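You operate a simulated robot arm through the tools that you are given. There is no shell and no other tool. Be economical: measure what you need, move in short steps, check, and stop when the job is done.

The job below is to be done with a simulated two-armed robot. You get a single attempt, and the scene is never put back.

Task
Take the large stone weight with an ochre hook and put it in the wooden tray. Pick up the small stone weight with an ochre hook with one hand, pass it to the other hand and put it on the bottom board of the tall shelf. Take the small stone weight with a blue hook and leave it in the small teal tub. Press the teal chalk key three times. Take the green clamp on the deck of the hand cart and put it away on the upper board of the wall shelf. Take the green clip from the left end of the threading table and leave it in the beige small basket. Do these in any order. Set down upright: green clamp.

Only the result counts: the job must be done as asked and must still hold three seconds after the hand-in. Knocking over, shifting, dropping, spilling or breaking anything else fails it.

Robot
Two 6-joint arms with two-finger grippers on one trunk, on a base that drives. Base frame: it is fixed to the floor where the robot stands at the start and does not move with it; the origin is under the middle of the robot, x ahead of it, y to its left, z up; the surface under the hand at the start is at about z = 780. Units: mm, degrees, N and s.
The left shoulder is at the start at [70, 176, 1194], the right one opposite. With the tool pointing down near the work surface each hand reaches from about 460 to 780 mm from the robot's upright axis, wherever it stands, measured 20 degrees to its own side. Places, roughly: bottom board of the tall shelf [800, -2400, 400]; green clamp (12x4x8 cm) [-8700, 4300, 600]; green clip (2x10x5 cm) [-6100, 4700, 800]; large stone weight with an ochre h (5x7x15 cm) [800, -100, 800]; small basket (16x16x6 cm) [-8700, 4500, 500]; small stone weight with a blue hoo (5x5x13 cm) [-3500, -2800, 600]; small stone weight with an ochre h (5x5x13 cm) [800, -1000, 1600]; small teal tub (39x22x10 cm) [-8100, -2800, 600]; teal chalk key [-7800, 1600, 900]; upper board of the wall shelf (50x16 cm) [-460, -3060, 1240]; wooden tray (35x17x10 cm) [800, 400, 800]. Payload 2.45 kg a hand.
Tool frame (each hand has its own): the origin (TCP) lies between the finger pads and is the grasp point; the fingertips stand 26 mm ahead of it; z points along the fingers, y is the line along which they close. The gripper opens to 96 mm. The gripper's body begins 69 mm behind the TCP.
Orientation is that of the tool frame in the base frame, as a unit quaternion [x, y, z, w]. With the fingers straight down and closing along the base's y, the tool's x points along the base's -x, its y along +y and its z along -z.

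Tools
- The arms move only by the tool arm_command. It takes "left_steps", "right_steps" or both (then of equal length, played together; a hand with none holds still); each is text: rows parted by semicolons, each of 7 numbers parted by spaces: the shift along the tool's x, y, z in mm, then the turn, a rotation vector about the tool's x, y, z in degrees, then the gripper command, from -1 (shut) to 1 (fully open), values between in proportion. In form: tx ty tz rx ry rz hand; .... A call has 1 to 20 rows; each row shifts and turns the commanded pose from where the row before left it, along the tool's axes as they then stand. Each row takes 0.2 s and may step no farther than 50 mm and 8.6 degrees from the row before; otherwise, or with a gripper value out of range, the whole call is refused. A pose out of reach is approached as far as the arm can. The call stops where the force on the tool passes 40 N (or 10 N more than at its start, if that is more) or the arm is blocked; 0.2 s more then pass. The fingers move at their own pace and stop on an object; they squeeze with about 30 N. The grip force told is the motor's: it shows also when the fingers shut on nothing. Time passes only in rows, and 0.2 s behind the last, so rows that do not move let the fingers close. It gives the time, the measured TCP pose, the force on the tool (base axes), the opening and the grip force at its end, in the units of the frame above (readings bear some noise), with the torque about the TCP (base axes, N m) and any sound that the robot's microphone picked up.
- Cameras (640 x 400 px; columns grow to the right, rows downward): "scene" is now at [126.5, 32, 1507.8]; the picture's right is [0.39, -0.92, 0.00], its down [-0.58, -0.24, -0.77] and it looks along [0.71, 0.30, -0.63] (base axes); focal length 250 px, centre (320, 200). "left" rides on the left gripper at [82, -3, -98] in its tool frame; the picture's right is [0.04, 1.00, 0.00], its down [-0.73, 0.03, -0.68] and it looks along [-0.68, 0.03, 0.73] (tool axes); focal length 256 px, centre (320, 200). "right" rides on the right gripper at [82, 3, -98] in its tool frame; the picture's right is [-0.04, 1.00, 0.00], its down [-0.73, -0.03, -0.68] and it looks along [-0.68, -0.03, 0.73] (tool axes); focal length 256 px, centre (320, 200). There is no depth. A picture from a camera that has moved, and an enlarged one, comes with that camera's place and axes in the base frame and with its lens.
- snapshot(camera): a new picture of that camera. No time passes.
- slide_trunk(by): slides the trunk up (or, below 0, down) by that many mm; the arms and the scene camera ride with it, the base frame stays. It gives what a move gives, with no picture.
- base_move(legs): drives the robot by 1 to 6 legs, each [ahead, left, turn to the left] in mm, mm and degrees, along the robot's own axes; the way and the turn of a leg run together, so that a leg with both is an arc; at most 1500 mm and 180 degrees a leg. The arms and the cameras ride along, it lands a little off, and it stops where it bumps. It gives what a move gives.
- turn_head(pan, tilt): turns the head with the scene camera to pan (to the left, within 86 degrees either way) and tilt (down, from -29 to 69), counted from straight ahead of the robot. It gives what a move gives.
- inspect(camera, box): a new picture of the part [left, top, right, bottom] of that camera's present view, enlarged. No time passes.
- hand_in(): hands the job in; it is judged then, once.

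Go step by step. Nothing tells you exact positions but the pictures and the camera data: compare them with the known pose of the tool, close in by small moves and look again before you grip or let go. The budget is 186 turns and 166 pictures, counting those below and the enlarged ones. Unless the task says otherwise, let go and move clear before handing in.

The tools are called after "Request:" by a JSON object that holds its "name" and its "arguments". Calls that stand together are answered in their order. arm_command: Moves the arms, as the interface text tells. Its arguments: {"type":"object","properties":{"left_steps":{"type":"string"},"right_steps":{"type":"string"}},"required":[]} The other tools are called the same way: slide_trunk (by) slides the trunk up or down; base_move (legs) drives the base; turn_head (pan, tilt) turns the head that bears the scene camera; snapshot (camera) takes a picture; inspect (camera, box) takes an enlarged picture of a part of a camera's view; hand_in () hands the job in.

At the start:

```text
t: 0.0
left_eef_pos: [427.3, 282.6, 1167.1]
left_tcp_rot: [0.0, 1.0, 0.0, 0.0]
left_contact_force: [-0.2, 0.2, 0.0]
left_moment: [-0.01, 0.04, -0.04]
left_grip_width: 96.0
left_finger_force: 0.1
right_eef_pos: [640.6, -70.2, 1134.1]
right_tcp_rot: [0.0, 1.0, -0.001, 0.0]
right_contact_force: [-0.1, 0.2, -0.1]
right_moment: [-0.02, 0.0, -0.04]
right_grip_width: 96.0
right_finger_force: 0.0
trunk travel left (down, up): [-679.0, 161.0]
robot x, y, heading: [-0.3, -2.2, -0.1]
head pan, tilt: [22.8, 39.2]
```

scene: 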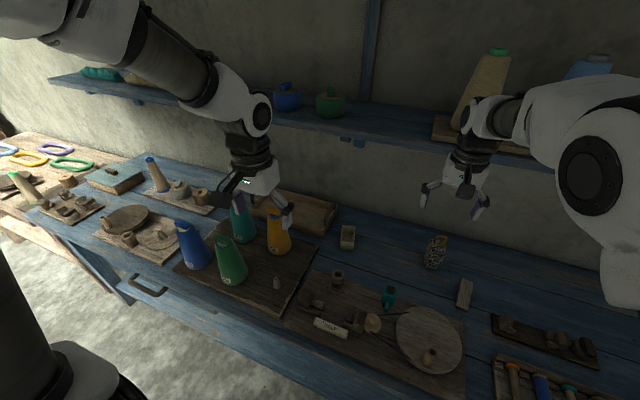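
right: 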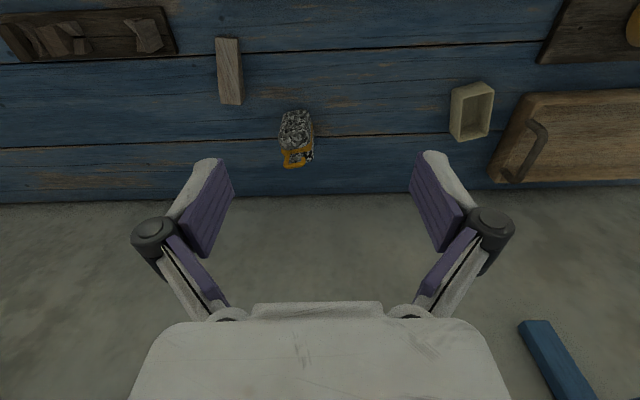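
left: 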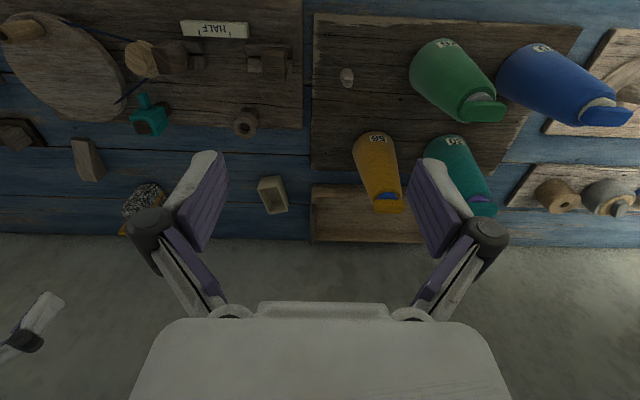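

The large stone weight appears near [770, -118] on the bench, with the tray behind the cones to the left. I'll take closer looks first.

Request:
{"name": "inspect", "arguments": {"camera": "scene", "box": [360, 180, 520, 300]}}

Request:
{"name": "turn_head", "arguments": {"pan": -50, "tilt": 10}}

Request:
{"name": "snapshot", "arguments": {"camera": "scene"}}

Request:
{"name": "inspect", "arguments": {"camera": "right", "box": [220, 60, 640, 220]}}

```text
3.33 times, centred on (440, 240) of scene
camera zoom: at [126.5, 32.0, 1507.8], right [0.39, -0.92, 0.0], down [-0.58, -0.24, -0.77], along [0.71, 0.3, -0.63], focal length 835 px, centre (-80, 67)
```

zoom: 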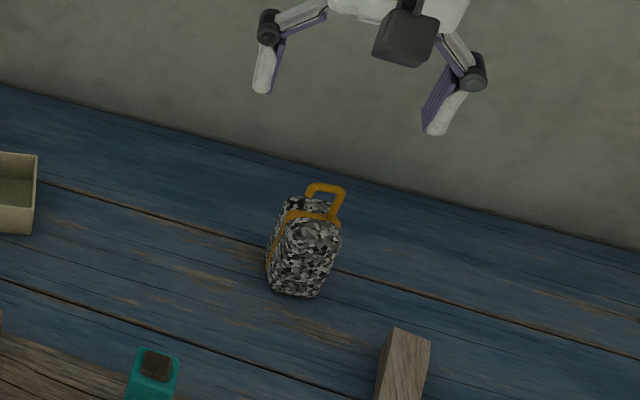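

```text
t: 1.4
left_eef_pos: [426.2, 282.8, 1165.8]
left_tcp_rot: [0.0, 1.0, 0.0, 0.0]
left_contact_force: [0.0, -0.4, 0.9]
left_moment: [0.0, 0.03, 0.0]
left_grip_width: 96.0
left_finger_force: 0.0
right_eef_pos: [640.8, -70.0, 1133.8]
right_tcp_rot: [0.001, 1.0, 0.0, -0.001]
right_contact_force: [0.1, 0.2, -0.1]
right_moment: [0.0, 0.0, 0.0]
right_grip_width: 95.8
right_finger_force: 0.1
trunk travel left (down, up): [-679.0, 161.0]
robot x, y, heading: [1.2, -1.2, 0.2]
head pan, tilt: [-50.0, 10.0]
```

```text
161 pictures are left
camera scene: at [107.5, -72.3, 1554.3], right [-0.77, -0.64, 0.0], down [-0.11, 0.13, -0.98], along [0.63, -0.75, -0.17], focal length 250 px, centre (320, 200)
```

scene: 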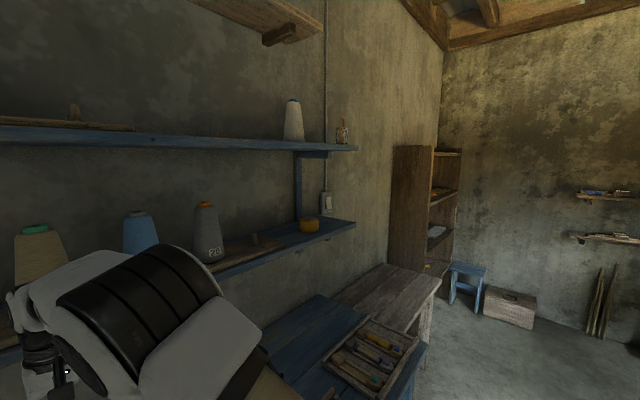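

```text
1.52 times, centred on (430, 140) of right
camera zoom: at [558.9, -66.3, 1231.5], right [0.04, 1.0, 0.0], down [0.73, -0.03, 0.68], along [0.68, -0.03, -0.73], focal length 390 px, centre (152, 291)
```

zoom: 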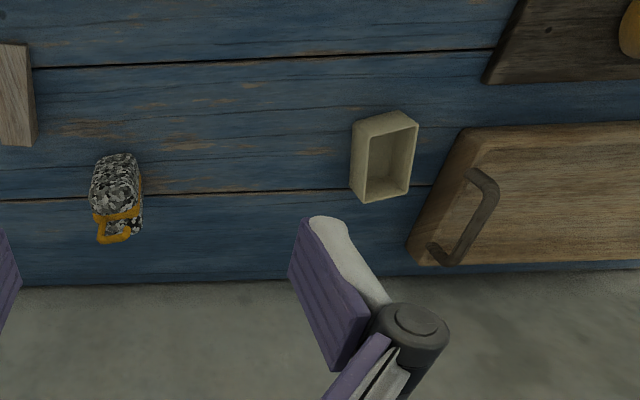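

The small ochre weight stands at the right end of the upper blue shelf. Now a look at the tray.

Request:
{"name": "turn_head", "arguments": {"pan": 25, "tilt": 40}}

Request:
{"name": "inspect", "arguments": {"camera": "scene", "box": [160, 140, 400, 290]}}

Request:
{"name": "inspect", "arguments": {"camera": "left", "box": [240, 100, 520, 275]}}

```text
t: 2.9
left_eef_pos: [426.7, 284.0, 1166.4]
left_tcp_rot: [0.0, 1.0, 0.0, 0.0]
left_contact_force: [-0.2, 1.0, -0.4]
left_moment: [-0.01, -0.02, 0.01]
left_grip_width: 96.1
left_finger_force: 0.0
right_eef_pos: [640.9, -69.9, 1134.4]
right_tcp_rot: [0.0, 1.0, 0.0, 0.0]
right_contact_force: [-0.3, 0.6, 0.0]
right_moment: [0.04, -0.02, -0.02]
right_grip_width: 96.3
right_finger_force: 0.0
trunk travel left (down, up): [-679.0, 161.0]
robot x, y, heading: [-1.0, 1.0, 0.4]
head pan, tilt: [25.0, 40.0]
```

```text
2.67 times, centred on (280, 215) of scene
camera zoom: at [124.7, 34.8, 1506.7], right [0.42, -0.91, 0.0], down [-0.58, -0.27, -0.77], along [0.69, 0.32, -0.64], focal length 668 px, centre (427, 160)
```

zoom: 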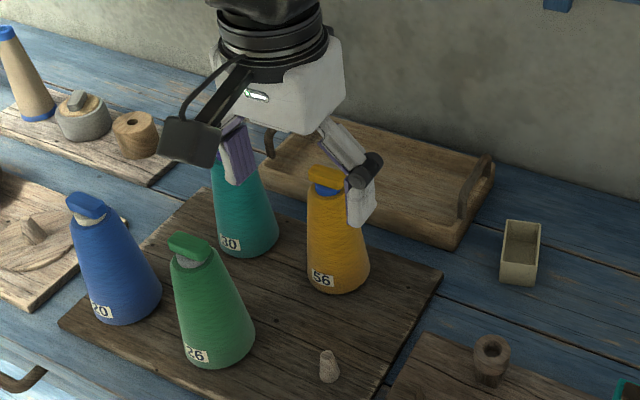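

```text
2.29 times, centred on (380, 188) of left
camera zoom: at [345.2, 279.8, 1264.7], right [-0.04, 1.0, 0.0], down [0.73, 0.03, 0.68], along [0.68, 0.03, -0.73], focal length 585 px, centre (183, 229)
```

zoom: 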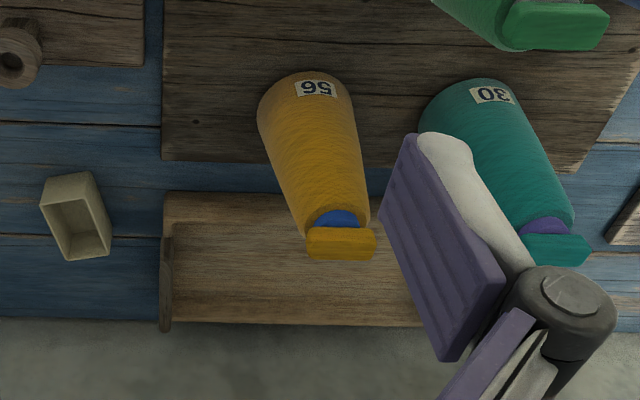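

Large weight at about [768, -118], tray centre about [805, 410] with the cones in front at x≈640. I'll lower the trunk a bit for reach and bring the right hand over the weight.

Request:
{"name": "slide_trunk", "arguments": {"by": -60}}

Request:
{"name": "arm_command", "arguments": {"right_steps": "-30 -24 0 0 0 0 1; -30 -24 0 0 0 0 1; 0 0 20 0 0 0 1; 0 0 0 0 0 0 1"}}

Request:
{"name": "snapshot", "arguments": {"camera": "right"}}

Request:
{"name": "snapshot", "arguments": {"camera": "scene"}}

```text
t: 3.9
left_eef_pos: [426.3, 283.5, 1106.3]
left_tcp_rot: [0.0, 1.0, 0.0, 0.0]
left_contact_force: [-0.8, -0.3, -0.2]
left_moment: [0.01, -0.04, -0.04]
left_grip_width: 95.8
left_finger_force: 0.1
right_eef_pos: [640.7, -69.1, 1074.2]
right_tcp_rot: [0.0, 1.0, 0.0, -0.001]
right_contact_force: [-0.3, -0.2, 0.3]
right_moment: [-0.04, 0.02, 0.03]
right_grip_width: 96.3
right_finger_force: 0.1
trunk travel left (down, up): [-619.0, 221.0]
robot x, y, heading: [-1.6, -0.4, 0.2]
head pan, tilt: [25.0, 40.0]
```

```text
t: 4.9
left_eef_pos: [414.1, 282.8, 1112.1]
left_tcp_rot: [0.0, 1.0, -0.001, 0.006]
left_contact_force: [0.1, 0.2, -0.4]
left_moment: [0.0, 0.0, 0.02]
left_grip_width: 96.0
left_finger_force: 0.1
right_eef_pos: [688.4, -118.0, 1064.7]
right_tcp_rot: [-0.001, 1.0, -0.001, 0.008]
right_contact_force: [0.2, -0.5, 0.8]
right_moment: [0.0, -0.01, -0.04]
right_grip_width: 96.2
right_finger_force: 0.1
trunk travel left (down, up): [-619.0, 221.0]
robot x, y, heading: [-2.0, 1.0, 0.2]
head pan, tilt: [25.0, 40.0]
```

```text
157 pictures are left
camera right: at [605.7, -114.2, 1160.9], right [0.04, 1.0, 0.0], down [0.72, -0.03, 0.69], along [0.69, -0.03, -0.72], focal length 256 px, centre (320, 200)
```

right: 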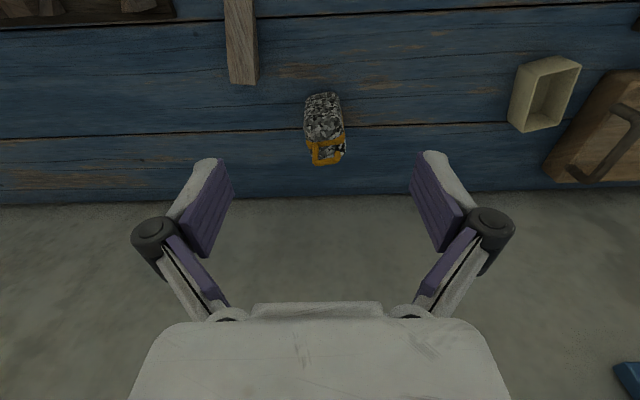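

```text
156 pictures are left
camera scene: at [106.6, 35.8, 1448.4], right [0.42, -0.91, 0.01], down [-0.57, -0.27, -0.77], along [0.7, 0.32, -0.63], focal length 250 px, centre (320, 200)
```

scene: 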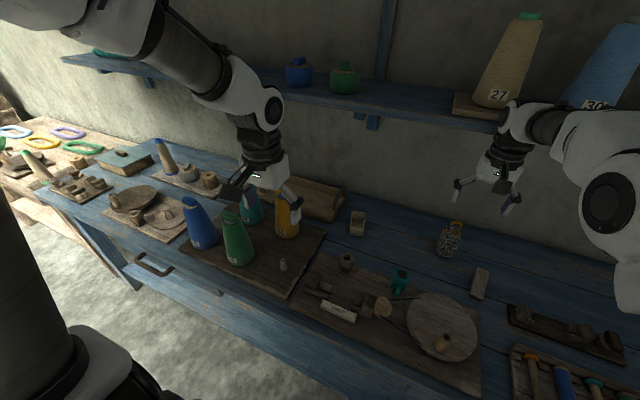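

The whole robot seems pitched slightly (about 1°), perhaps from arm contact or a transient. I'll let it rest and check.

Request:
{"name": "arm_command", "arguments": {"right_steps": "0 0 0 0 0 0 1; 0 0 0 0 0 0 1; 0 0 0 0 0 0 1"}}

Request:
{"name": "inspect", "arguments": {"camera": "scene", "box": [400, 60, 640, 260]}}

```text
t: 5.7
left_eef_pos: [413.3, 283.6, 1111.9]
left_tcp_rot: [0.0, 1.0, 0.0, 0.007]
left_contact_force: [-0.2, -0.5, 0.1]
left_moment: [0.01, 0.01, 0.0]
left_grip_width: 96.0
left_finger_force: 0.0
right_eef_pos: [689.4, -117.5, 1064.3]
right_tcp_rot: [0.001, 1.0, 0.0, 0.008]
right_contact_force: [0.2, -0.9, -0.3]
right_moment: [0.01, -0.01, 0.01]
right_grip_width: 96.0
right_finger_force: 0.0
trunk travel left (down, up): [-619.0, 221.0]
robot x, y, heading: [2.5, 1.9, 0.1]
head pan, tilt: [25.0, 40.0]
```

```text
2.00 times, centred on (520, 160) of scene
camera zoom: at [106.6, 35.4, 1448.3], right [0.42, -0.91, 0.01], down [-0.57, -0.27, -0.77], along [0.7, 0.32, -0.63], focal length 501 px, centre (-80, 280)
```

zoom: 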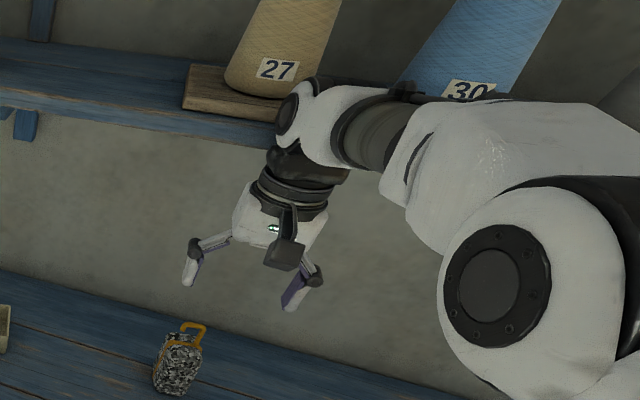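

The wrist is pressing against the lower shelf edge. I'll back off at once, then go lower before reaching forward.

Request:
{"name": "arm_command", "arguments": {"right_steps": "30 0 0 0 0 0 1; 30 0 0 0 0 0 1; 0 0 0 0 0 0 1"}}

Request:
{"name": "inspect", "arguments": {"camera": "scene", "box": [400, 0, 640, 200]}}

```text
t: 6.5
left_eef_pos: [429.5, 282.0, 1104.3]
left_tcp_rot: [0.0, 1.0, 0.0, -0.002]
left_contact_force: [1.7, -0.4, -0.7]
left_moment: [0.0, 0.08, 0.03]
left_grip_width: 96.2
left_finger_force: 0.1
right_eef_pos: [643.6, -118.9, 1050.5]
right_tcp_rot: [0.0, 1.0, 0.0, -0.002]
right_contact_force: [0.8, 0.0, 0.2]
right_moment: [0.02, 0.05, -0.03]
right_grip_width: 96.0
right_finger_force: 0.0
trunk travel left (down, up): [-619.0, 221.0]
robot x, y, heading: [0.0, -0.3, 0.1]
head pan, tilt: [25.0, 40.0]
```

```text
2.00 times, centred on (520, 100) of scene
camera zoom: at [128.8, 34.4, 1446.1], right [0.42, -0.91, 0.0], down [-0.59, -0.27, -0.76], along [0.69, 0.32, -0.65], focal length 501 px, centre (-80, 400)
```

zoom: 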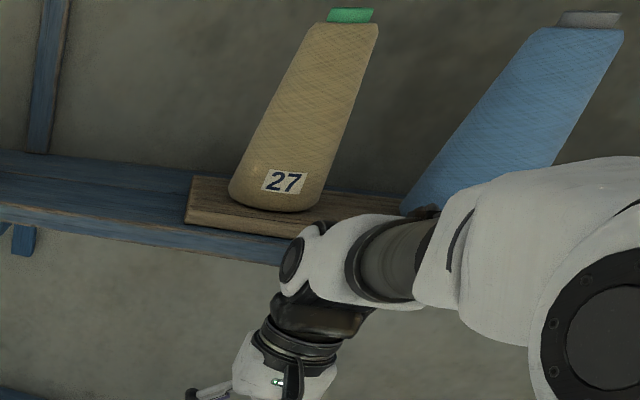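

Robot settled again and nothing on the shelf toppled. Next I lower well below the shelf, then reach forward.

Request:
{"name": "arm_command", "arguments": {"right_steps": "0 0 40 0 0 0 1; 0 0 40 0 0 0 1; 0 0 40 0 0 0 1; 0 0 0 0 0 0 1"}}

Request:
{"name": "snapshot", "arguments": {"camera": "right"}}

Request:
{"name": "snapshot", "arguments": {"camera": "scene"}}

```text
t: 7.5
left_eef_pos: [425.9, 283.3, 1106.7]
left_tcp_rot: [0.0, 1.0, -0.001, 0.0]
left_contact_force: [-0.1, 0.0, -0.2]
left_moment: [0.01, 0.0, -0.01]
left_grip_width: 96.0
left_finger_force: 0.0
right_eef_pos: [640.9, -120.1, 933.3]
right_tcp_rot: [0.0, 1.0, 0.0, 0.0]
right_contact_force: [-0.4, -0.6, 0.2]
right_moment: [0.02, 0.02, -0.01]
right_grip_width: 95.9
right_finger_force: 0.0
trunk travel left (down, up): [-619.0, 221.0]
robot x, y, heading: [-2.4, 2.4, -0.3]
head pan, tilt: [25.0, 40.0]
```

```text
153 pictures are left
camera right: at [558.8, -117.1, 1031.0], right [0.04, 1.0, 0.0], down [0.73, -0.03, 0.68], along [0.68, -0.03, -0.73], focal length 256 px, centre (320, 200)
```

right: 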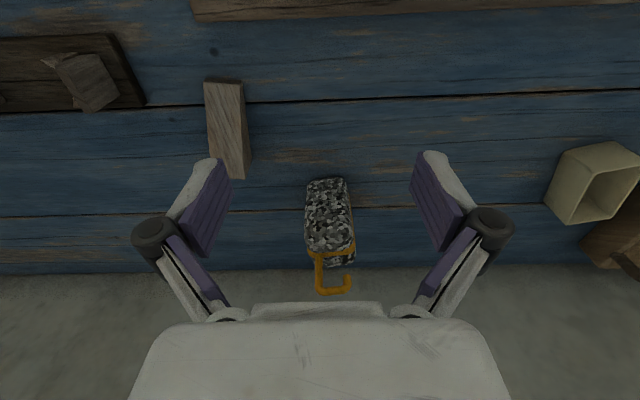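

```text
152 pictures are left
camera scene: at [124.1, 34.9, 1446.7], right [0.42, -0.91, 0.0], down [-0.58, -0.27, -0.77], along [0.69, 0.32, -0.64], focal length 250 px, centre (320, 200)
```

scene: 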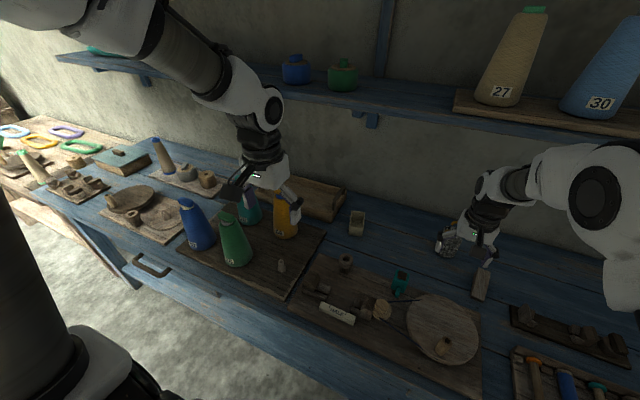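

The weight's front face is at x≈762, about 50 mm wide in y around y=-115. That's far, so I check whether the base can drive closer.

Request:
{"name": "turn_head", "arguments": {"pan": 0, "tilt": 69}}

Request:
{"name": "snapshot", "arguments": {"camera": "scene"}}

```text
t: 8.4
left_eef_pos: [426.6, 281.9, 1107.0]
left_tcp_rot: [0.0, 1.0, 0.0, 0.001]
left_contact_force: [-0.3, 0.7, -0.5]
left_moment: [-0.02, 0.01, -0.03]
left_grip_width: 96.2
left_finger_force: 0.0
right_eef_pos: [641.3, -120.8, 933.9]
right_tcp_rot: [0.0, 1.0, 0.0, 0.0]
right_contact_force: [0.2, -0.5, -0.5]
right_moment: [-0.02, 0.01, 0.02]
right_grip_width: 95.9
right_finger_force: 0.1
trunk travel left (down, up): [-619.0, 221.0]
robot x, y, heading: [1.9, 0.4, 0.1]
head pan, tilt: [0.0, 68.8]
```

```text
151 pictures are left
camera scene: at [103.6, -1.1, 1410.6], right [0.0, -1.0, 0.0], down [-0.93, 0.0, -0.36], along [0.36, 0.0, -0.93], focal length 250 px, centre (320, 200)
```

scene: 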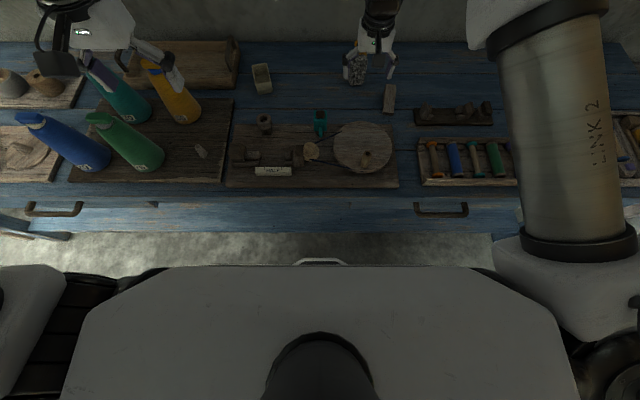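

There seems to be roughly 80+ mm of free space before the bench front. I'll drive 60 mm ahead.

Request:
{"name": "base_move", "arguments": {"legs": [[60, 0, 0]]}}

Request:
{"name": "snapshot", "arguments": {"camera": "right"}}

Request:
{"name": "snapshot", "arguments": {"camera": "scene"}}

```text
t: 9.4
left_eef_pos: [484.1, 282.2, 1107.0]
left_tcp_rot: [0.0, 1.0, 0.0, 0.0]
left_contact_force: [0.4, -0.3, 0.3]
left_moment: [0.0, -0.01, 0.02]
left_grip_width: 96.0
left_finger_force: 0.1
right_eef_pos: [700.8, -120.9, 934.6]
right_tcp_rot: [0.0, 1.0, 0.0, 0.0]
right_contact_force: [0.6, 0.2, 0.3]
right_moment: [-0.01, 0.02, 0.02]
right_grip_width: 96.0
right_finger_force: 0.0
trunk travel left (down, up): [-619.0, 221.0]
robot x, y, heading: [63.1, 1.1, 0.0]
head pan, tilt: [0.0, 68.8]
```

```text
150 pictures are left
camera right: at [618.2, -117.0, 1031.8], right [0.04, 1.0, 0.0], down [0.73, -0.03, 0.68], along [0.68, -0.03, -0.73], focal length 256 px, centre (320, 200)
```

right: 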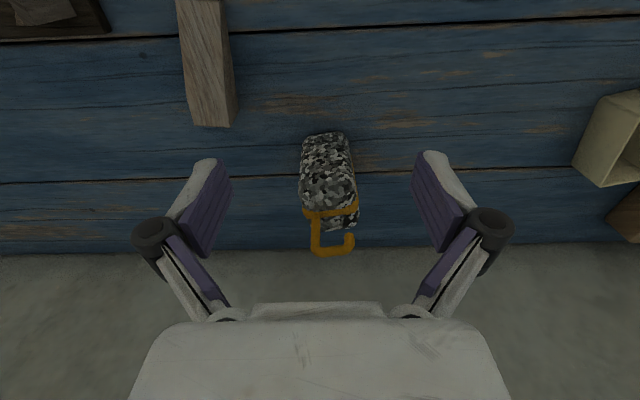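

```text
149 pictures are left
camera scene: at [162.1, -1.1, 1410.7], right [0.0, -1.0, 0.0], down [-0.93, 0.0, -0.36], along [0.36, 0.0, -0.93], focal length 250 px, centre (320, 200)
```

scene: 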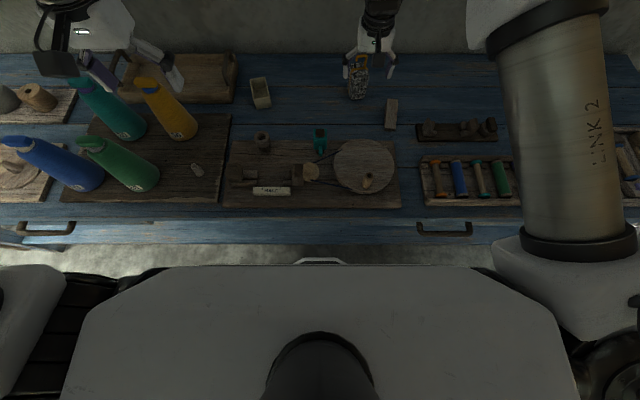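

Weight centre about [777, -117], body top z≈895, hook to ≈925. I'll move over it at this height and lower to z≈872 so the palm clears the hook.

Request:
{"name": "arm_command", "arguments": {"right_steps": "-25 1 0 0 0 0 1; -25 1 0 0 0 0 1; -25 1 0 0 0 0 1; 0 0 0 0 0 0 1"}}

Request:
{"name": "snapshot", "arguments": {"camera": "right"}}

Request:
{"name": "inspect", "arguments": {"camera": "scene", "box": [300, 20, 420, 120]}}

```text
t: 10.4
left_eef_pos: [485.2, 282.2, 1107.2]
left_tcp_rot: [-0.001, 1.0, 0.0, 0.0]
left_contact_force: [-0.7, -0.7, 0.5]
left_moment: [0.05, -0.02, -0.02]
left_grip_width: 96.0
left_finger_force: 0.0
right_eef_pos: [775.3, -118.1, 934.8]
right_tcp_rot: [0.0, 1.0, 0.0, 0.0]
right_contact_force: [0.3, 0.8, 0.0]
right_moment: [0.0, -0.02, -0.05]
right_grip_width: 96.0
right_finger_force: 0.0
trunk travel left (down, up): [-619.0, 221.0]
robot x, y, heading: [58.9, -1.7, 0.3]
head pan, tilt: [0.0, 68.8]
```

```text
148 pictures are left
camera right: at [693.9, -114.7, 1032.6], right [0.04, 1.0, 0.0], down [0.73, -0.03, 0.68], along [0.68, -0.03, -0.73], focal length 256 px, centre (320, 200)
```

right: 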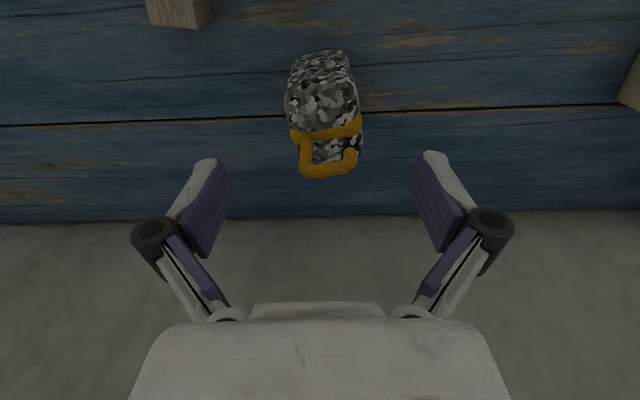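

```text
4.00 times, centred on (360, 70) of scene
camera zoom: at [161.8, -1.0, 1410.7], right [0.0, -1.0, 0.0], down [-0.93, 0.0, -0.36], along [0.36, 0.0, -0.93], focal length 1002 px, centre (160, 720)
```

zoom: 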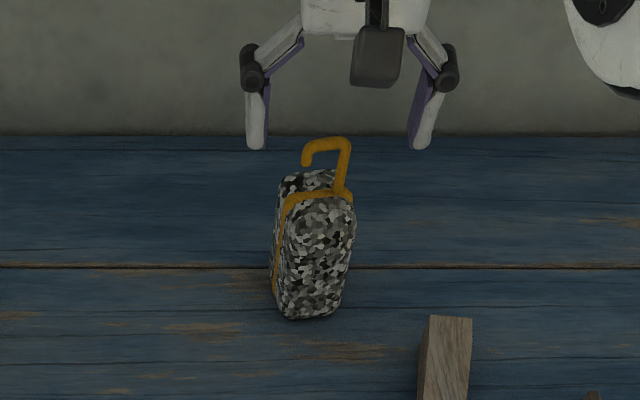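

The weight lines up between the fingers. I go 8 mm further forward and descend to z≈872.

Request:
{"name": "arm_command", "arguments": {"right_steps": "-8 2 0 0 0 0 1; 0 0 22 0 0 0 1; 0 0 20 0 0 0 1; 0 0 20 0 0 0 1; 0 0 0 0 0 0 1"}}

Request:
{"name": "snapshot", "arguments": {"camera": "right"}}

Request:
{"name": "inspect", "arguments": {"camera": "scene", "box": [300, 20, 420, 120]}}

```text
t: 11.6
left_eef_pos: [486.6, 283.4, 1106.2]
left_tcp_rot: [0.0, 1.0, 0.001, 0.0]
left_contact_force: [-0.5, -0.5, 0.0]
left_moment: [0.0, -0.04, 0.01]
left_grip_width: 96.1
left_finger_force: 0.0
right_eef_pos: [784.8, -116.3, 870.8]
right_tcp_rot: [0.0, 1.0, 0.0, 0.0]
right_contact_force: [0.5, -0.8, -0.3]
right_moment: [0.0, -0.01, -0.01]
right_grip_width: 95.8
right_finger_force: 0.0
trunk travel left (down, up): [-619.0, 221.0]
robot x, y, heading: [56.5, 4.3, 0.0]
head pan, tilt: [0.0, 68.8]
```

```text
146 pictures are left
camera right: at [702.2, -112.3, 969.3], right [0.04, 1.0, 0.0], down [0.73, -0.03, 0.68], along [0.68, -0.03, -0.73], focal length 256 px, centre (320, 200)
```

right: 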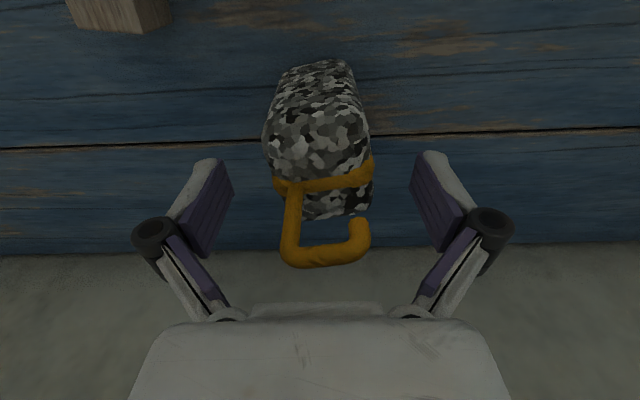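

```text
4.00 times, centred on (360, 70) of scene
camera zoom: at [163.0, -1.0, 1410.6], right [0.0, -1.0, 0.0], down [-0.93, 0.0, -0.36], along [0.36, 0.0, -0.93], focal length 1002 px, centre (160, 720)
```

zoom: 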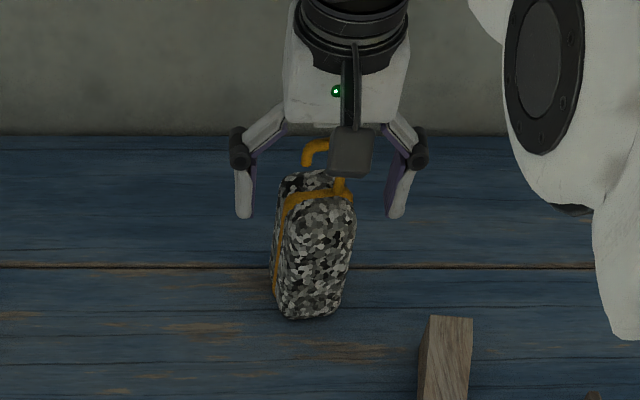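

The weight is turned slightly (left side nearer). I rotate the hand ~8°, back up 8 mm, and close.

Request:
{"name": "arm_command", "arguments": {"right_steps": "8 0 4 0 0 -8 1; 0 0 0 0 0 0 0.3; 0 0 0 0 0 0 -1; 0 0 0 0 0 0 -1; 0 0 0 0 0 0 -1"}}

Request:
{"name": "snapshot", "arguments": {"camera": "right"}}

```text
t: 12.8
left_eef_pos: [485.8, 283.6, 1107.2]
left_tcp_rot: [0.001, 1.0, 0.0, 0.0]
left_contact_force: [0.1, 0.0, 0.8]
left_moment: [-0.03, 0.01, -0.01]
left_grip_width: 95.8
left_finger_force: 0.1
right_eef_pos: [777.2, -114.8, 867.5]
right_tcp_rot: [-0.07, 0.998, 0.0, 0.002]
right_contact_force: [1.6, -0.3, 5.6]
right_moment: [0.0, 0.11, 0.03]
right_grip_width: 50.2
right_finger_force: 30.2
trunk travel left (down, up): [-619.0, 221.0]
robot x, y, heading: [57.2, -2.1, 0.2]
head pan, tilt: [0.0, 68.8]
```

```text
144 pictures are left
camera right: at [694.2, -123.2, 965.9], right [-0.1, 0.99, 0.0], down [0.73, 0.07, 0.68], along [0.68, 0.07, -0.73], focal length 256 px, centre (320, 200)
```

right: 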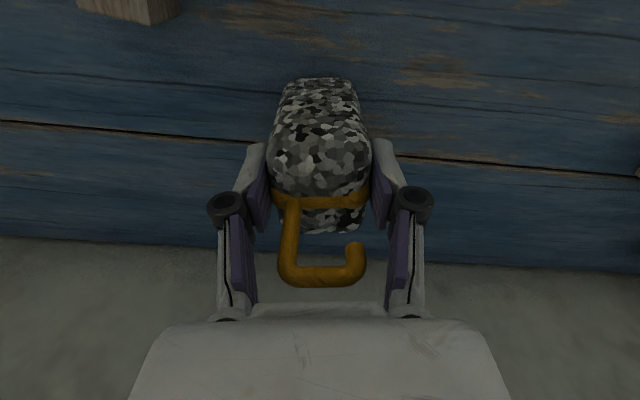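

Gripped at 50 mm width, aligned nicely. I'll lift a little and check that it hangs straight.

Request:
{"name": "arm_command", "arguments": {"right_steps": "0 0 -10 0 0 0 -1; 0 0 -20 0 0 0 -1; 0 0 0 0 0 0 -1"}}

Request:
{"name": "snapshot", "arguments": {"camera": "right"}}

```text
t: 13.6
left_eef_pos: [488.0, 282.9, 1106.0]
left_tcp_rot: [0.0, 1.0, 0.0, -0.001]
left_contact_force: [-0.2, 0.0, -0.2]
left_moment: [0.0, 0.0, -0.01]
left_grip_width: 96.0
left_finger_force: 0.0
right_eef_pos: [777.2, -115.1, 896.1]
right_tcp_rot: [-0.07, 0.998, 0.0, -0.002]
right_contact_force: [-1.0, 0.3, -5.6]
right_moment: [-0.01, 0.03, -0.03]
right_grip_width: 49.6
right_finger_force: 30.4
trunk travel left (down, up): [-619.0, 221.0]
robot x, y, heading: [59.5, 2.1, -0.0]
head pan, tilt: [0.0, 68.8]
```

```text
143 pictures are left
camera right: at [695.5, -123.1, 994.3], right [-0.1, 0.99, 0.0], down [0.73, 0.07, 0.68], along [0.67, 0.07, -0.74], focal length 256 px, centre (320, 200)
```

right: 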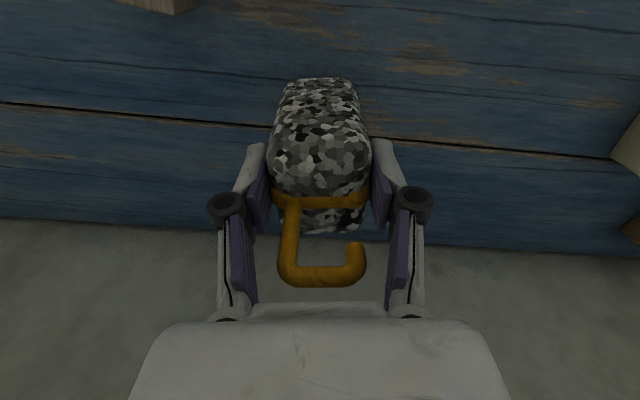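

It holds (≈0.6 kg). I retract clear of the shelf and raise it above cone height before driving left.

Request:
{"name": "arm_command", "arguments": {"right_steps": "0 0 -30 0 0 8 -1; 40 0 -10 0 0 0 -1; 40 0 -10 0 0 0 -1; 40 0 -30 0 0 0 -1; 30 0 -40 0 0 0 -1; 20 0 -40 0 0 0 -1; 0 0 -40 0 0 0 -1; 0 0 0 0 0 0 -1"}}

Request:
{"name": "turn_head", "arguments": {"pan": 40, "tilt": 25}}

Request:
{"name": "snapshot", "arguments": {"camera": "scene"}}

```text
t: 15.4
left_eef_pos: [488.4, 281.4, 1105.9]
left_tcp_rot: [-0.001, 1.0, 0.0, -0.001]
left_contact_force: [0.7, 0.0, -0.3]
left_moment: [-0.01, 0.06, 0.02]
left_grip_width: 95.9
left_finger_force: 0.0
right_eef_pos: [607.2, -120.0, 1097.9]
right_tcp_rot: [0.002, 1.0, 0.003, 0.0]
right_contact_force: [-0.4, -0.4, -5.6]
right_moment: [0.01, 0.02, 0.02]
right_grip_width: 49.7
right_finger_force: 29.8
trunk travel left (down, up): [-619.0, 221.0]
robot x, y, heading: [59.5, -0.6, -0.3]
head pan, tilt: [0.0, 68.8]
```

```text
t: 16.5
left_eef_pos: [487.3, 282.2, 1105.6]
left_tcp_rot: [0.0, 1.0, 0.0, 0.0]
left_contact_force: [0.3, 1.0, 0.6]
left_moment: [0.01, 0.04, 0.02]
left_grip_width: 96.4
left_finger_force: 0.1
right_eef_pos: [607.3, -119.6, 1098.9]
right_tcp_rot: [0.002, 1.0, 0.004, 0.001]
right_contact_force: [-0.3, 0.4, -5.4]
right_moment: [-0.01, 0.07, -0.02]
right_grip_width: 49.8
right_finger_force: 30.2
trunk travel left (down, up): [-619.0, 221.0]
robot x, y, heading: [59.4, 0.7, -0.1]
head pan, tilt: [40.0, 25.0]
```

```text
142 pictures are left
camera scene: at [178.9, 57.8, 1469.8], right [0.64, -0.77, 0.0], down [-0.33, -0.27, -0.91], along [0.69, 0.58, -0.42], focal length 250 px, centre (320, 200)
```

scene: 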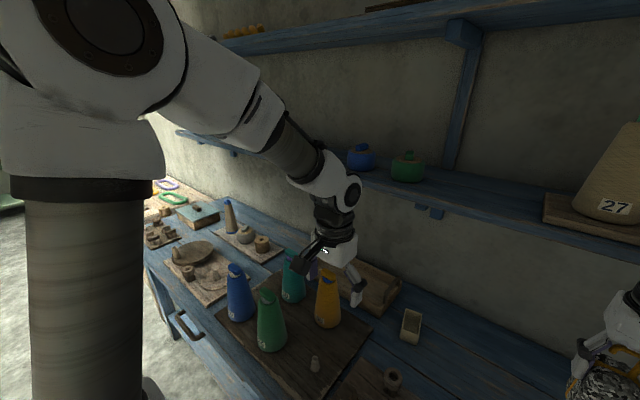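

Path to the left looks clear. Driving left 420 mm with the weight held high.

Request:
{"name": "base_move", "arguments": {"legs": [[0, 420, 0]]}}

Request:
{"name": "turn_head", "arguments": {"pan": 0, "tilt": 45}}

Request:
{"name": "snapshot", "arguments": {"camera": "scene"}}

Request:
{"name": "snapshot", "arguments": {"camera": "right"}}

```text
t: 19.1
left_eef_pos: [486.0, 707.0, 1105.2]
left_tcp_rot: [-0.001, 1.0, 0.0, -0.001]
left_contact_force: [-0.5, -0.4, 0.8]
left_moment: [-0.02, -0.02, 0.0]
left_grip_width: 95.9
left_finger_force: 0.1
right_eef_pos: [606.3, 305.3, 1098.6]
right_tcp_rot: [0.002, 1.0, 0.003, 0.0]
right_contact_force: [1.0, -0.9, -5.2]
right_moment: [0.0, -0.01, 0.0]
right_grip_width: 50.1
right_finger_force: 30.2
trunk travel left (down, up): [-619.0, 221.0]
robot x, y, heading: [61.8, 423.5, 0.2]
head pan, tilt: [40.0, 25.0]
```

```text
t: 20.2
left_eef_pos: [485.8, 707.4, 1108.1]
left_tcp_rot: [-0.001, 1.0, 0.0, 0.0]
left_contact_force: [0.8, 0.4, 0.2]
left_moment: [-0.01, 0.0, -0.01]
left_grip_width: 96.0
left_finger_force: 0.0
right_eef_pos: [606.4, 306.1, 1098.5]
right_tcp_rot: [0.002, 1.0, 0.004, 0.0]
right_contact_force: [0.0, 0.3, -5.4]
right_moment: [0.01, 0.06, -0.01]
right_grip_width: 49.8
right_finger_force: 30.7
trunk travel left (down, up): [-619.0, 221.0]
robot x, y, heading: [57.7, 423.2, 0.2]
head pan, tilt: [0.0, 45.0]
```

```text
141 pictures are left
camera scene: at [189.1, 423.3, 1439.3], right [0.0, -1.0, 0.0], down [-0.71, 0.0, -0.71], along [0.71, 0.0, -0.71], focal length 250 px, centre (320, 200)
```

scene: 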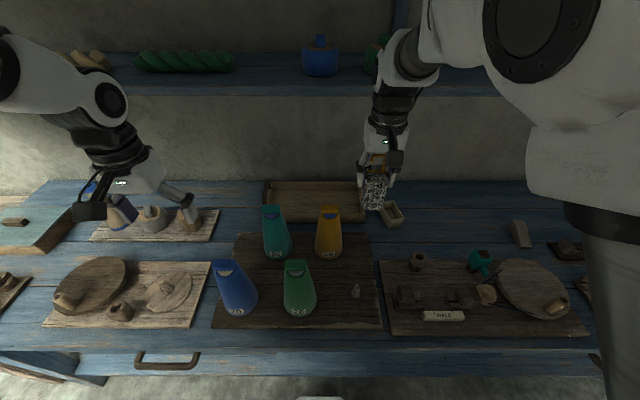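

```text
140 pictures are left
camera right: at [524.7, 308.9, 1196.5], right [0.04, 1.0, 0.01], down [0.73, -0.04, 0.68], along [0.68, -0.02, -0.73], focal length 256 px, centre (320, 200)
```

right: 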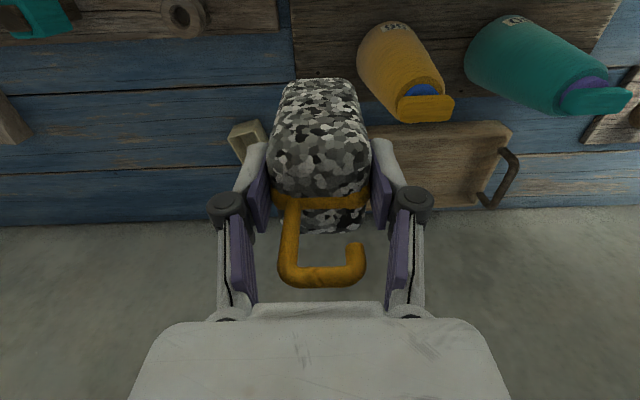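

Tray spans about x 737–898, y 261–621; the orange cone is at about [640, 402], its top at z≈960. I'll thread in at y≈306, then shift behind the cone.

Request:
{"name": "arm_command", "arguments": {"right_steps": "0 0 40 0 0 0 -1; 0 0 40 0 0 0 -1; -20 0 33 0 0 0 -1; -40 0 0 0 0 0 -1; -40 0 0 0 0 0 -1; -30 0 0 0 0 0 -1; 0 30 0 0 0 0 -1; 0 0 0 0 0 0 -1"}}

Request:
{"name": "snapshot", "arguments": {"camera": "scene"}}

Request:
{"name": "snapshot", "arguments": {"camera": "right"}}

```text
t: 22.2
left_eef_pos: [492.5, 696.2, 1107.4]
left_tcp_rot: [0.009, 1.0, -0.001, -0.003]
left_contact_force: [1.5, -0.5, -1.2]
left_moment: [-0.04, 0.21, -0.02]
left_grip_width: 95.8
left_finger_force: 0.1
right_eef_pos: [718.3, 316.3, 962.9]
right_tcp_rot: [0.013, 0.999, -0.002, -0.031]
right_contact_force: [-1.3, -0.1, -16.3]
right_moment: [-0.03, -0.03, 0.03]
right_grip_width: 49.7
right_finger_force: 30.5
trunk travel left (down, up): [-619.0, 221.0]
robot x, y, heading: [56.2, 423.7, -1.0]
head pan, tilt: [0.0, 45.0]
stopped in row 8 (right hand): the arm was blocked; the commanded pose is now the measured one
```

```text
139 pictures are left
camera scene: at [191.7, 417.6, 1441.4], right [-0.02, -1.0, 0.0], down [-0.71, 0.01, -0.7], along [0.7, -0.01, -0.71], focal length 250 px, centre (320, 200)
```

scene: 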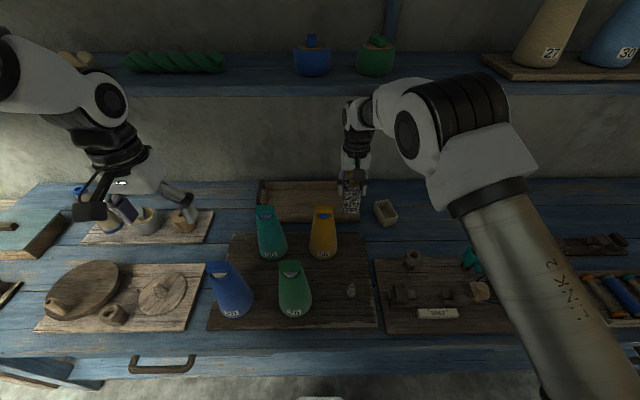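

```text
138 pictures are left
camera right: at [644.0, 323.4, 1065.2], right [0.07, 1.0, -0.01], down [0.77, -0.05, 0.63], along [0.63, -0.05, -0.78], focal length 256 px, centre (320, 200)
```

right: 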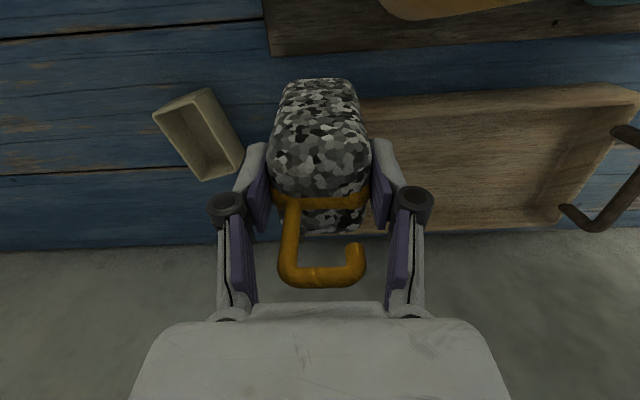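

The wrist met the shelf edge again and the weight still hangs firmly. I back out, and will enter lower (TCP ≈ 940).

Request:
{"name": "arm_command", "arguments": {"right_steps": "20 0 0 0 0 0 -1; 30 -20 0 0 0 0 -1; 0 0 0 0 0 0 -1; 0 0 0 0 0 0 -1"}}

Request:
{"name": "snapshot", "arguments": {"camera": "scene"}}

```text
t: 23.2
left_eef_pos: [487.9, 694.7, 1106.0]
left_tcp_rot: [0.009, 1.0, 0.0, 0.0]
left_contact_force: [-0.3, -0.3, 0.6]
left_moment: [-0.02, 0.0, 0.0]
left_grip_width: 96.1
left_finger_force: 0.1
right_eef_pos: [666.9, 300.7, 970.5]
right_tcp_rot: [0.012, 1.0, -0.002, -0.026]
right_contact_force: [-0.1, -0.4, -5.5]
right_moment: [0.02, 0.02, -0.02]
right_grip_width: 49.7
right_finger_force: 29.8
trunk travel left (down, up): [-619.0, 221.0]
robot x, y, heading: [58.0, 420.2, -1.4]
head pan, tilt: [0.0, 45.0]
```

```text
137 pictures are left
camera scene: at [185.1, 416.3, 1439.5], right [-0.02, -1.0, 0.0], down [-0.71, 0.01, -0.71], along [0.71, -0.01, -0.71], focal length 250 px, centre (320, 200)
```

scene: 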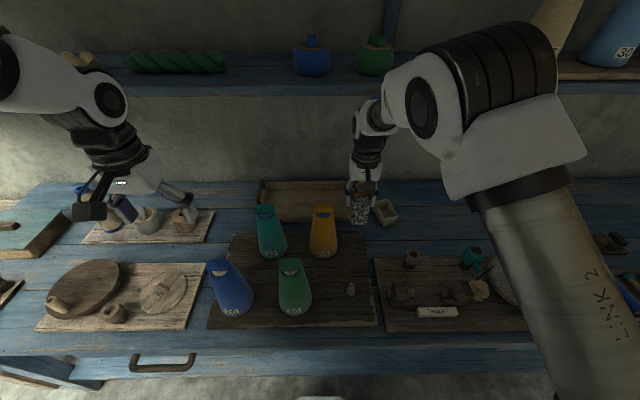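

Free again. I square the hand, lower to z≈942 and move in behind the cone.

Request:
{"name": "arm_command", "arguments": {"right_steps": "0 0 14 0 -3 -1.4 -1; 0 0 14 0 0 0 -1; -25 0 0 0 0 0 -1; -25 0 0 0 0 0 -1; -10 10 0 0 0 0 -1; 0 0 0 0 0 0 -1"}}

Request:
{"name": "snapshot", "arguments": {"camera": "scene"}}

Request:
{"name": "snapshot", "arguments": {"camera": "right"}}

```text
t: 24.6
left_eef_pos: [489.2, 695.7, 1106.5]
left_tcp_rot: [0.009, 1.0, 0.0, -0.002]
left_contact_force: [-0.8, -0.3, 0.2]
left_moment: [0.04, 0.02, 0.0]
left_grip_width: 95.9
left_finger_force: 0.2
right_eef_pos: [726.6, 308.4, 938.3]
right_tcp_rot: [0.001, 1.0, -0.001, 0.0]
right_contact_force: [-0.1, -0.5, -5.2]
right_moment: [0.0, 0.01, 0.01]
right_grip_width: 49.9
right_finger_force: 30.1
trunk travel left (down, up): [-619.0, 221.0]
robot x, y, heading: [56.9, 421.0, -0.8]
head pan, tilt: [0.0, 45.0]
```

```text
136 pictures are left
camera scene: at [187.0, 415.9, 1439.3], right [-0.02, -1.0, 0.0], down [-0.71, 0.01, -0.71], along [0.71, -0.01, -0.71], focal length 250 px, centre (320, 200)
```

scene: 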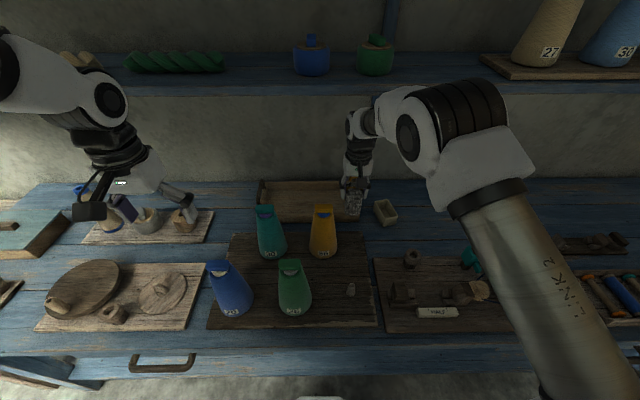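

```text
135 pictures are left
camera right: at [644.5, 312.1, 1036.9], right [0.04, 1.0, 0.0], down [0.73, -0.03, 0.68], along [0.68, -0.03, -0.73], focal length 256 px, centre (320, 200)
```

right: 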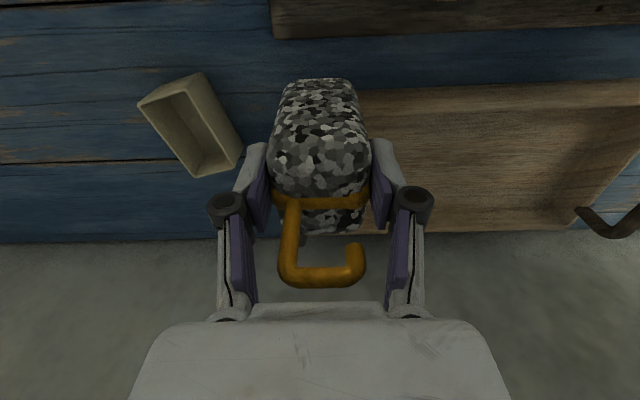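

Clear. Shift left behind the cone and forward over the tray.

Request:
{"name": "arm_command", "arguments": {"right_steps": "-20 0 4 0 0 0 -1; 0 20 4 0 0 0 -1; 0 20 0 0 0 0 -1; -25 0 0 0 0 0 -1; -25 0 0 0 0 0 -1; -12 0 0 0 0 0 -1; 0 0 0 0 0 0 -1"}}

Request:
{"name": "snapshot", "arguments": {"camera": "scene"}}

Request:
{"name": "snapshot", "arguments": {"camera": "right"}}

```text
t: 26.2
left_eef_pos: [489.9, 695.5, 1106.3]
left_tcp_rot: [0.009, 1.0, 0.0, -0.001]
left_contact_force: [0.5, 0.1, -0.3]
left_moment: [0.01, 0.01, 0.0]
left_grip_width: 95.9
left_finger_force: 0.1
right_eef_pos: [790.3, 344.8, 929.9]
right_tcp_rot: [0.002, 1.0, -0.001, -0.001]
right_contact_force: [-0.7, -0.3, -5.5]
right_moment: [-0.02, 0.04, 0.03]
right_grip_width: 49.8
right_finger_force: 29.5
right hand out of reach, approached as far as the arm can: row 5, 6
trunk travel left (down, up): [-619.0, 221.0]
robot x, y, heading: [57.1, 418.5, -1.2]
head pan, tilt: [0.0, 45.0]
```

```text
134 pictures are left
camera scene: at [187.9, 416.1, 1439.2], right [-0.02, -1.0, 0.0], down [-0.71, 0.01, -0.71], along [0.71, -0.01, -0.71], focal length 250 px, centre (320, 200)
```

scene: 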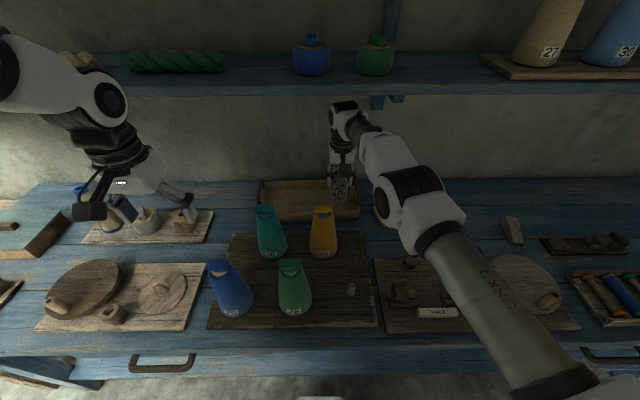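

```text
133 pictures are left
camera right: at [709.5, 348.7, 1029.5], right [0.04, 1.0, 0.0], down [0.74, -0.03, 0.68], along [0.68, -0.03, -0.74], focal length 256 px, centre (320, 200)
```

right: 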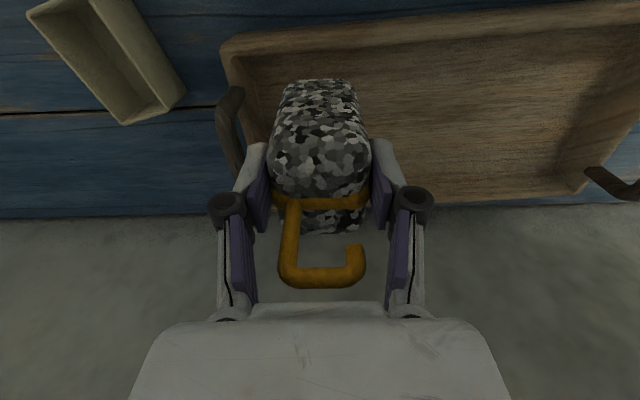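

At full reach, x=790, inside the tray bounds. I'll lower with the trunk to keep the geometry.

Request:
{"name": "slide_trunk", "arguments": {"by": -35}}

Request:
{"name": "snapshot", "arguments": {"camera": "right"}}

Request:
{"name": "inspect", "arguments": {"camera": "scene", "box": [240, 80, 440, 240]}}

```text
t: 27.0
left_eef_pos: [488.1, 695.1, 1071.2]
left_tcp_rot: [0.009, 1.0, 0.0, 0.0]
left_contact_force: [0.6, 0.4, -0.6]
left_moment: [0.0, -0.03, -0.01]
left_grip_width: 95.8
left_finger_force: 0.1
right_eef_pos: [790.8, 343.7, 897.5]
right_tcp_rot: [0.0, 1.0, 0.0, 0.0]
right_contact_force: [-0.8, -0.5, -5.5]
right_moment: [-0.01, 0.0, -0.01]
right_grip_width: 49.5
right_finger_force: 30.2
trunk travel left (down, up): [-584.0, 256.0]
robot x, y, heading: [54.1, 420.3, -1.4]
head pan, tilt: [0.0, 45.0]
```

```text
132 pictures are left
camera right: at [708.4, 348.9, 995.7], right [0.04, 1.0, 0.0], down [0.73, -0.03, 0.68], along [0.68, -0.03, -0.73], focal length 256 px, centre (320, 200)
```

right: 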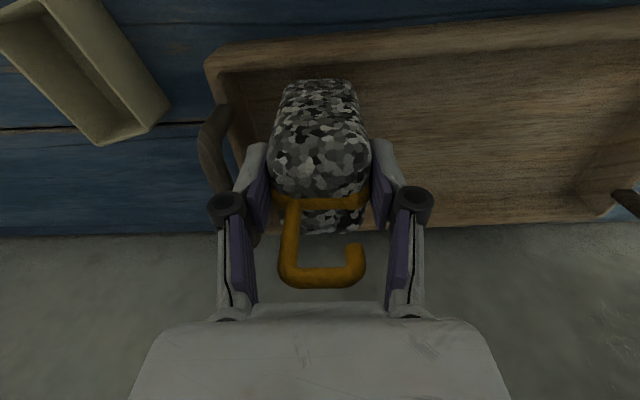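

```text
2.50 times, centred on (340, 160) of scene
camera zoom: at [186.2, 416.3, 1404.4], right [-0.02, -1.0, 0.0], down [-0.71, 0.01, -0.71], along [0.71, -0.01, -0.71], focal length 626 px, centre (270, 300)
```

zoom: 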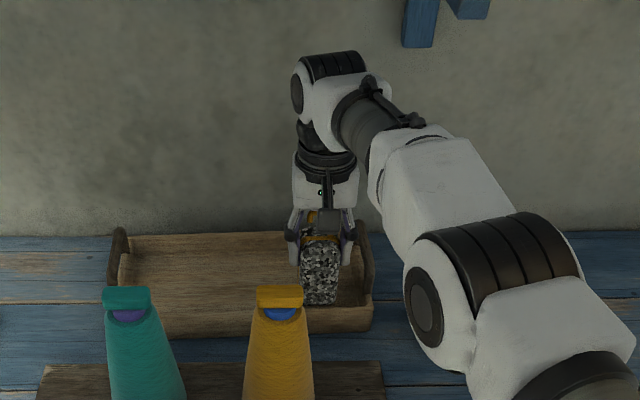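

The weight's base is within the tray. Lowering gently until contact.

Request:
{"name": "arm_command", "arguments": {"right_steps": "0 0 4 0 0 0 -1; 0 0 4 0 0 0 -1; 0 0 3 0 0 0 -1; 0 0 0 0 0 0 -1"}}

```text
t: 28.0
left_eef_pos: [488.8, 695.3, 1072.4]
left_tcp_rot: [0.01, 1.0, 0.0, 0.0]
left_contact_force: [0.4, 0.3, -0.4]
left_moment: [0.04, -0.01, -0.01]
left_grip_width: 96.2
left_finger_force: 0.1
right_eef_pos: [790.3, 343.7, 887.6]
right_tcp_rot: [0.001, 1.0, -0.001, 0.0]
right_contact_force: [0.5, 0.3, -5.5]
right_moment: [-0.01, 0.03, 0.03]
right_grip_width: 49.7
right_finger_force: 29.9
trunk travel left (down, up): [-584.0, 256.0]
robot x, y, heading: [56.5, 418.5, -1.1]
head pan, tilt: [0.0, 45.0]
```

Request:
{"name": "arm_command", "arguments": {"right_steps": "0 0 3 0 0 0 -1; 0 0 3 0 0 0 -1; 0 0 0 0 0 0 -1"}}

```text
t: 28.8
left_eef_pos: [489.9, 696.1, 1070.5]
left_tcp_rot: [0.009, 1.0, 0.0, -0.001]
left_contact_force: [-1.3, -0.4, 0.4]
left_moment: [0.03, 0.0, -0.03]
left_grip_width: 96.0
left_finger_force: 0.1
right_eef_pos: [790.8, 344.8, 880.6]
right_tcp_rot: [0.0, 1.0, -0.001, 0.0]
right_contact_force: [0.2, -0.8, -5.0]
right_moment: [-0.02, 0.02, 0.0]
right_grip_width: 49.6
right_finger_force: 30.1
trunk travel left (down, up): [-584.0, 256.0]
robot x, y, heading: [56.7, 417.3, -0.9]
head pan, tilt: [0.0, 45.0]
```

Still hanging; a bit lower.

Request:
{"name": "arm_command", "arguments": {"right_steps": "0 0 2 0 0 0 -1; 0 0 2 0 0 0 -1; 0 0 0 0 0 0 -1"}}

```text
t: 29.6
left_eef_pos: [487.9, 694.2, 1071.7]
left_tcp_rot: [0.009, 1.0, 0.0, 0.0]
left_contact_force: [0.8, 0.2, 0.2]
left_moment: [0.04, -0.01, 0.0]
left_grip_width: 96.1
left_finger_force: 0.2
right_eef_pos: [790.3, 344.2, 878.9]
right_tcp_rot: [0.0, 1.0, -0.001, 0.002]
right_contact_force: [2.3, 0.2, 3.6]
right_moment: [0.13, -0.57, -0.07]
right_grip_width: 49.7
right_finger_force: 30.5
trunk travel left (down, up): [-584.0, 256.0]
robot x, y, heading: [57.4, 424.4, -0.9]
head pan, tilt: [0.0, 45.0]
```

Contact with the tray floor. Releasing.

Request:
{"name": "arm_command", "arguments": {"right_steps": "0 0 1 0 0 0 -1; 0 0 0 0 0 0 0.2; 0 0 0 0 0 0 0.6; 0 0 0 0 0 0 0.8; 0 0 0 0 0 0 0.8"}}

Request:
{"name": "snapshot", "arguments": {"camera": "right"}}

```text
t: 30.8
left_eef_pos: [489.2, 695.0, 1071.5]
left_tcp_rot: [0.009, 1.0, 0.0, 0.0]
left_contact_force: [0.1, 0.4, 0.2]
left_moment: [-0.03, 0.01, -0.01]
left_grip_width: 96.1
left_finger_force: 0.1
right_eef_pos: [790.0, 345.9, 876.8]
right_tcp_rot: [0.0, 1.0, -0.001, 0.0]
right_contact_force: [-0.1, -0.1, -0.2]
right_moment: [0.01, -0.02, 0.0]
right_grip_width: 86.2
right_finger_force: 0.1
trunk travel left (down, up): [-584.0, 256.0]
robot x, y, heading: [55.9, 421.2, -1.1]
head pan, tilt: [0.0, 45.0]
```

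```text
130 pictures are left
camera right: at [708.2, 348.7, 974.0], right [0.04, 1.0, 0.0], down [0.73, -0.03, 0.68], along [0.68, -0.03, -0.73], focal length 256 px, centre (320, 200)
```

right: 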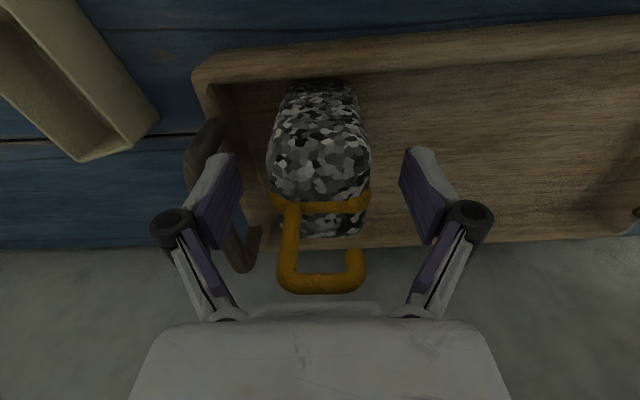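

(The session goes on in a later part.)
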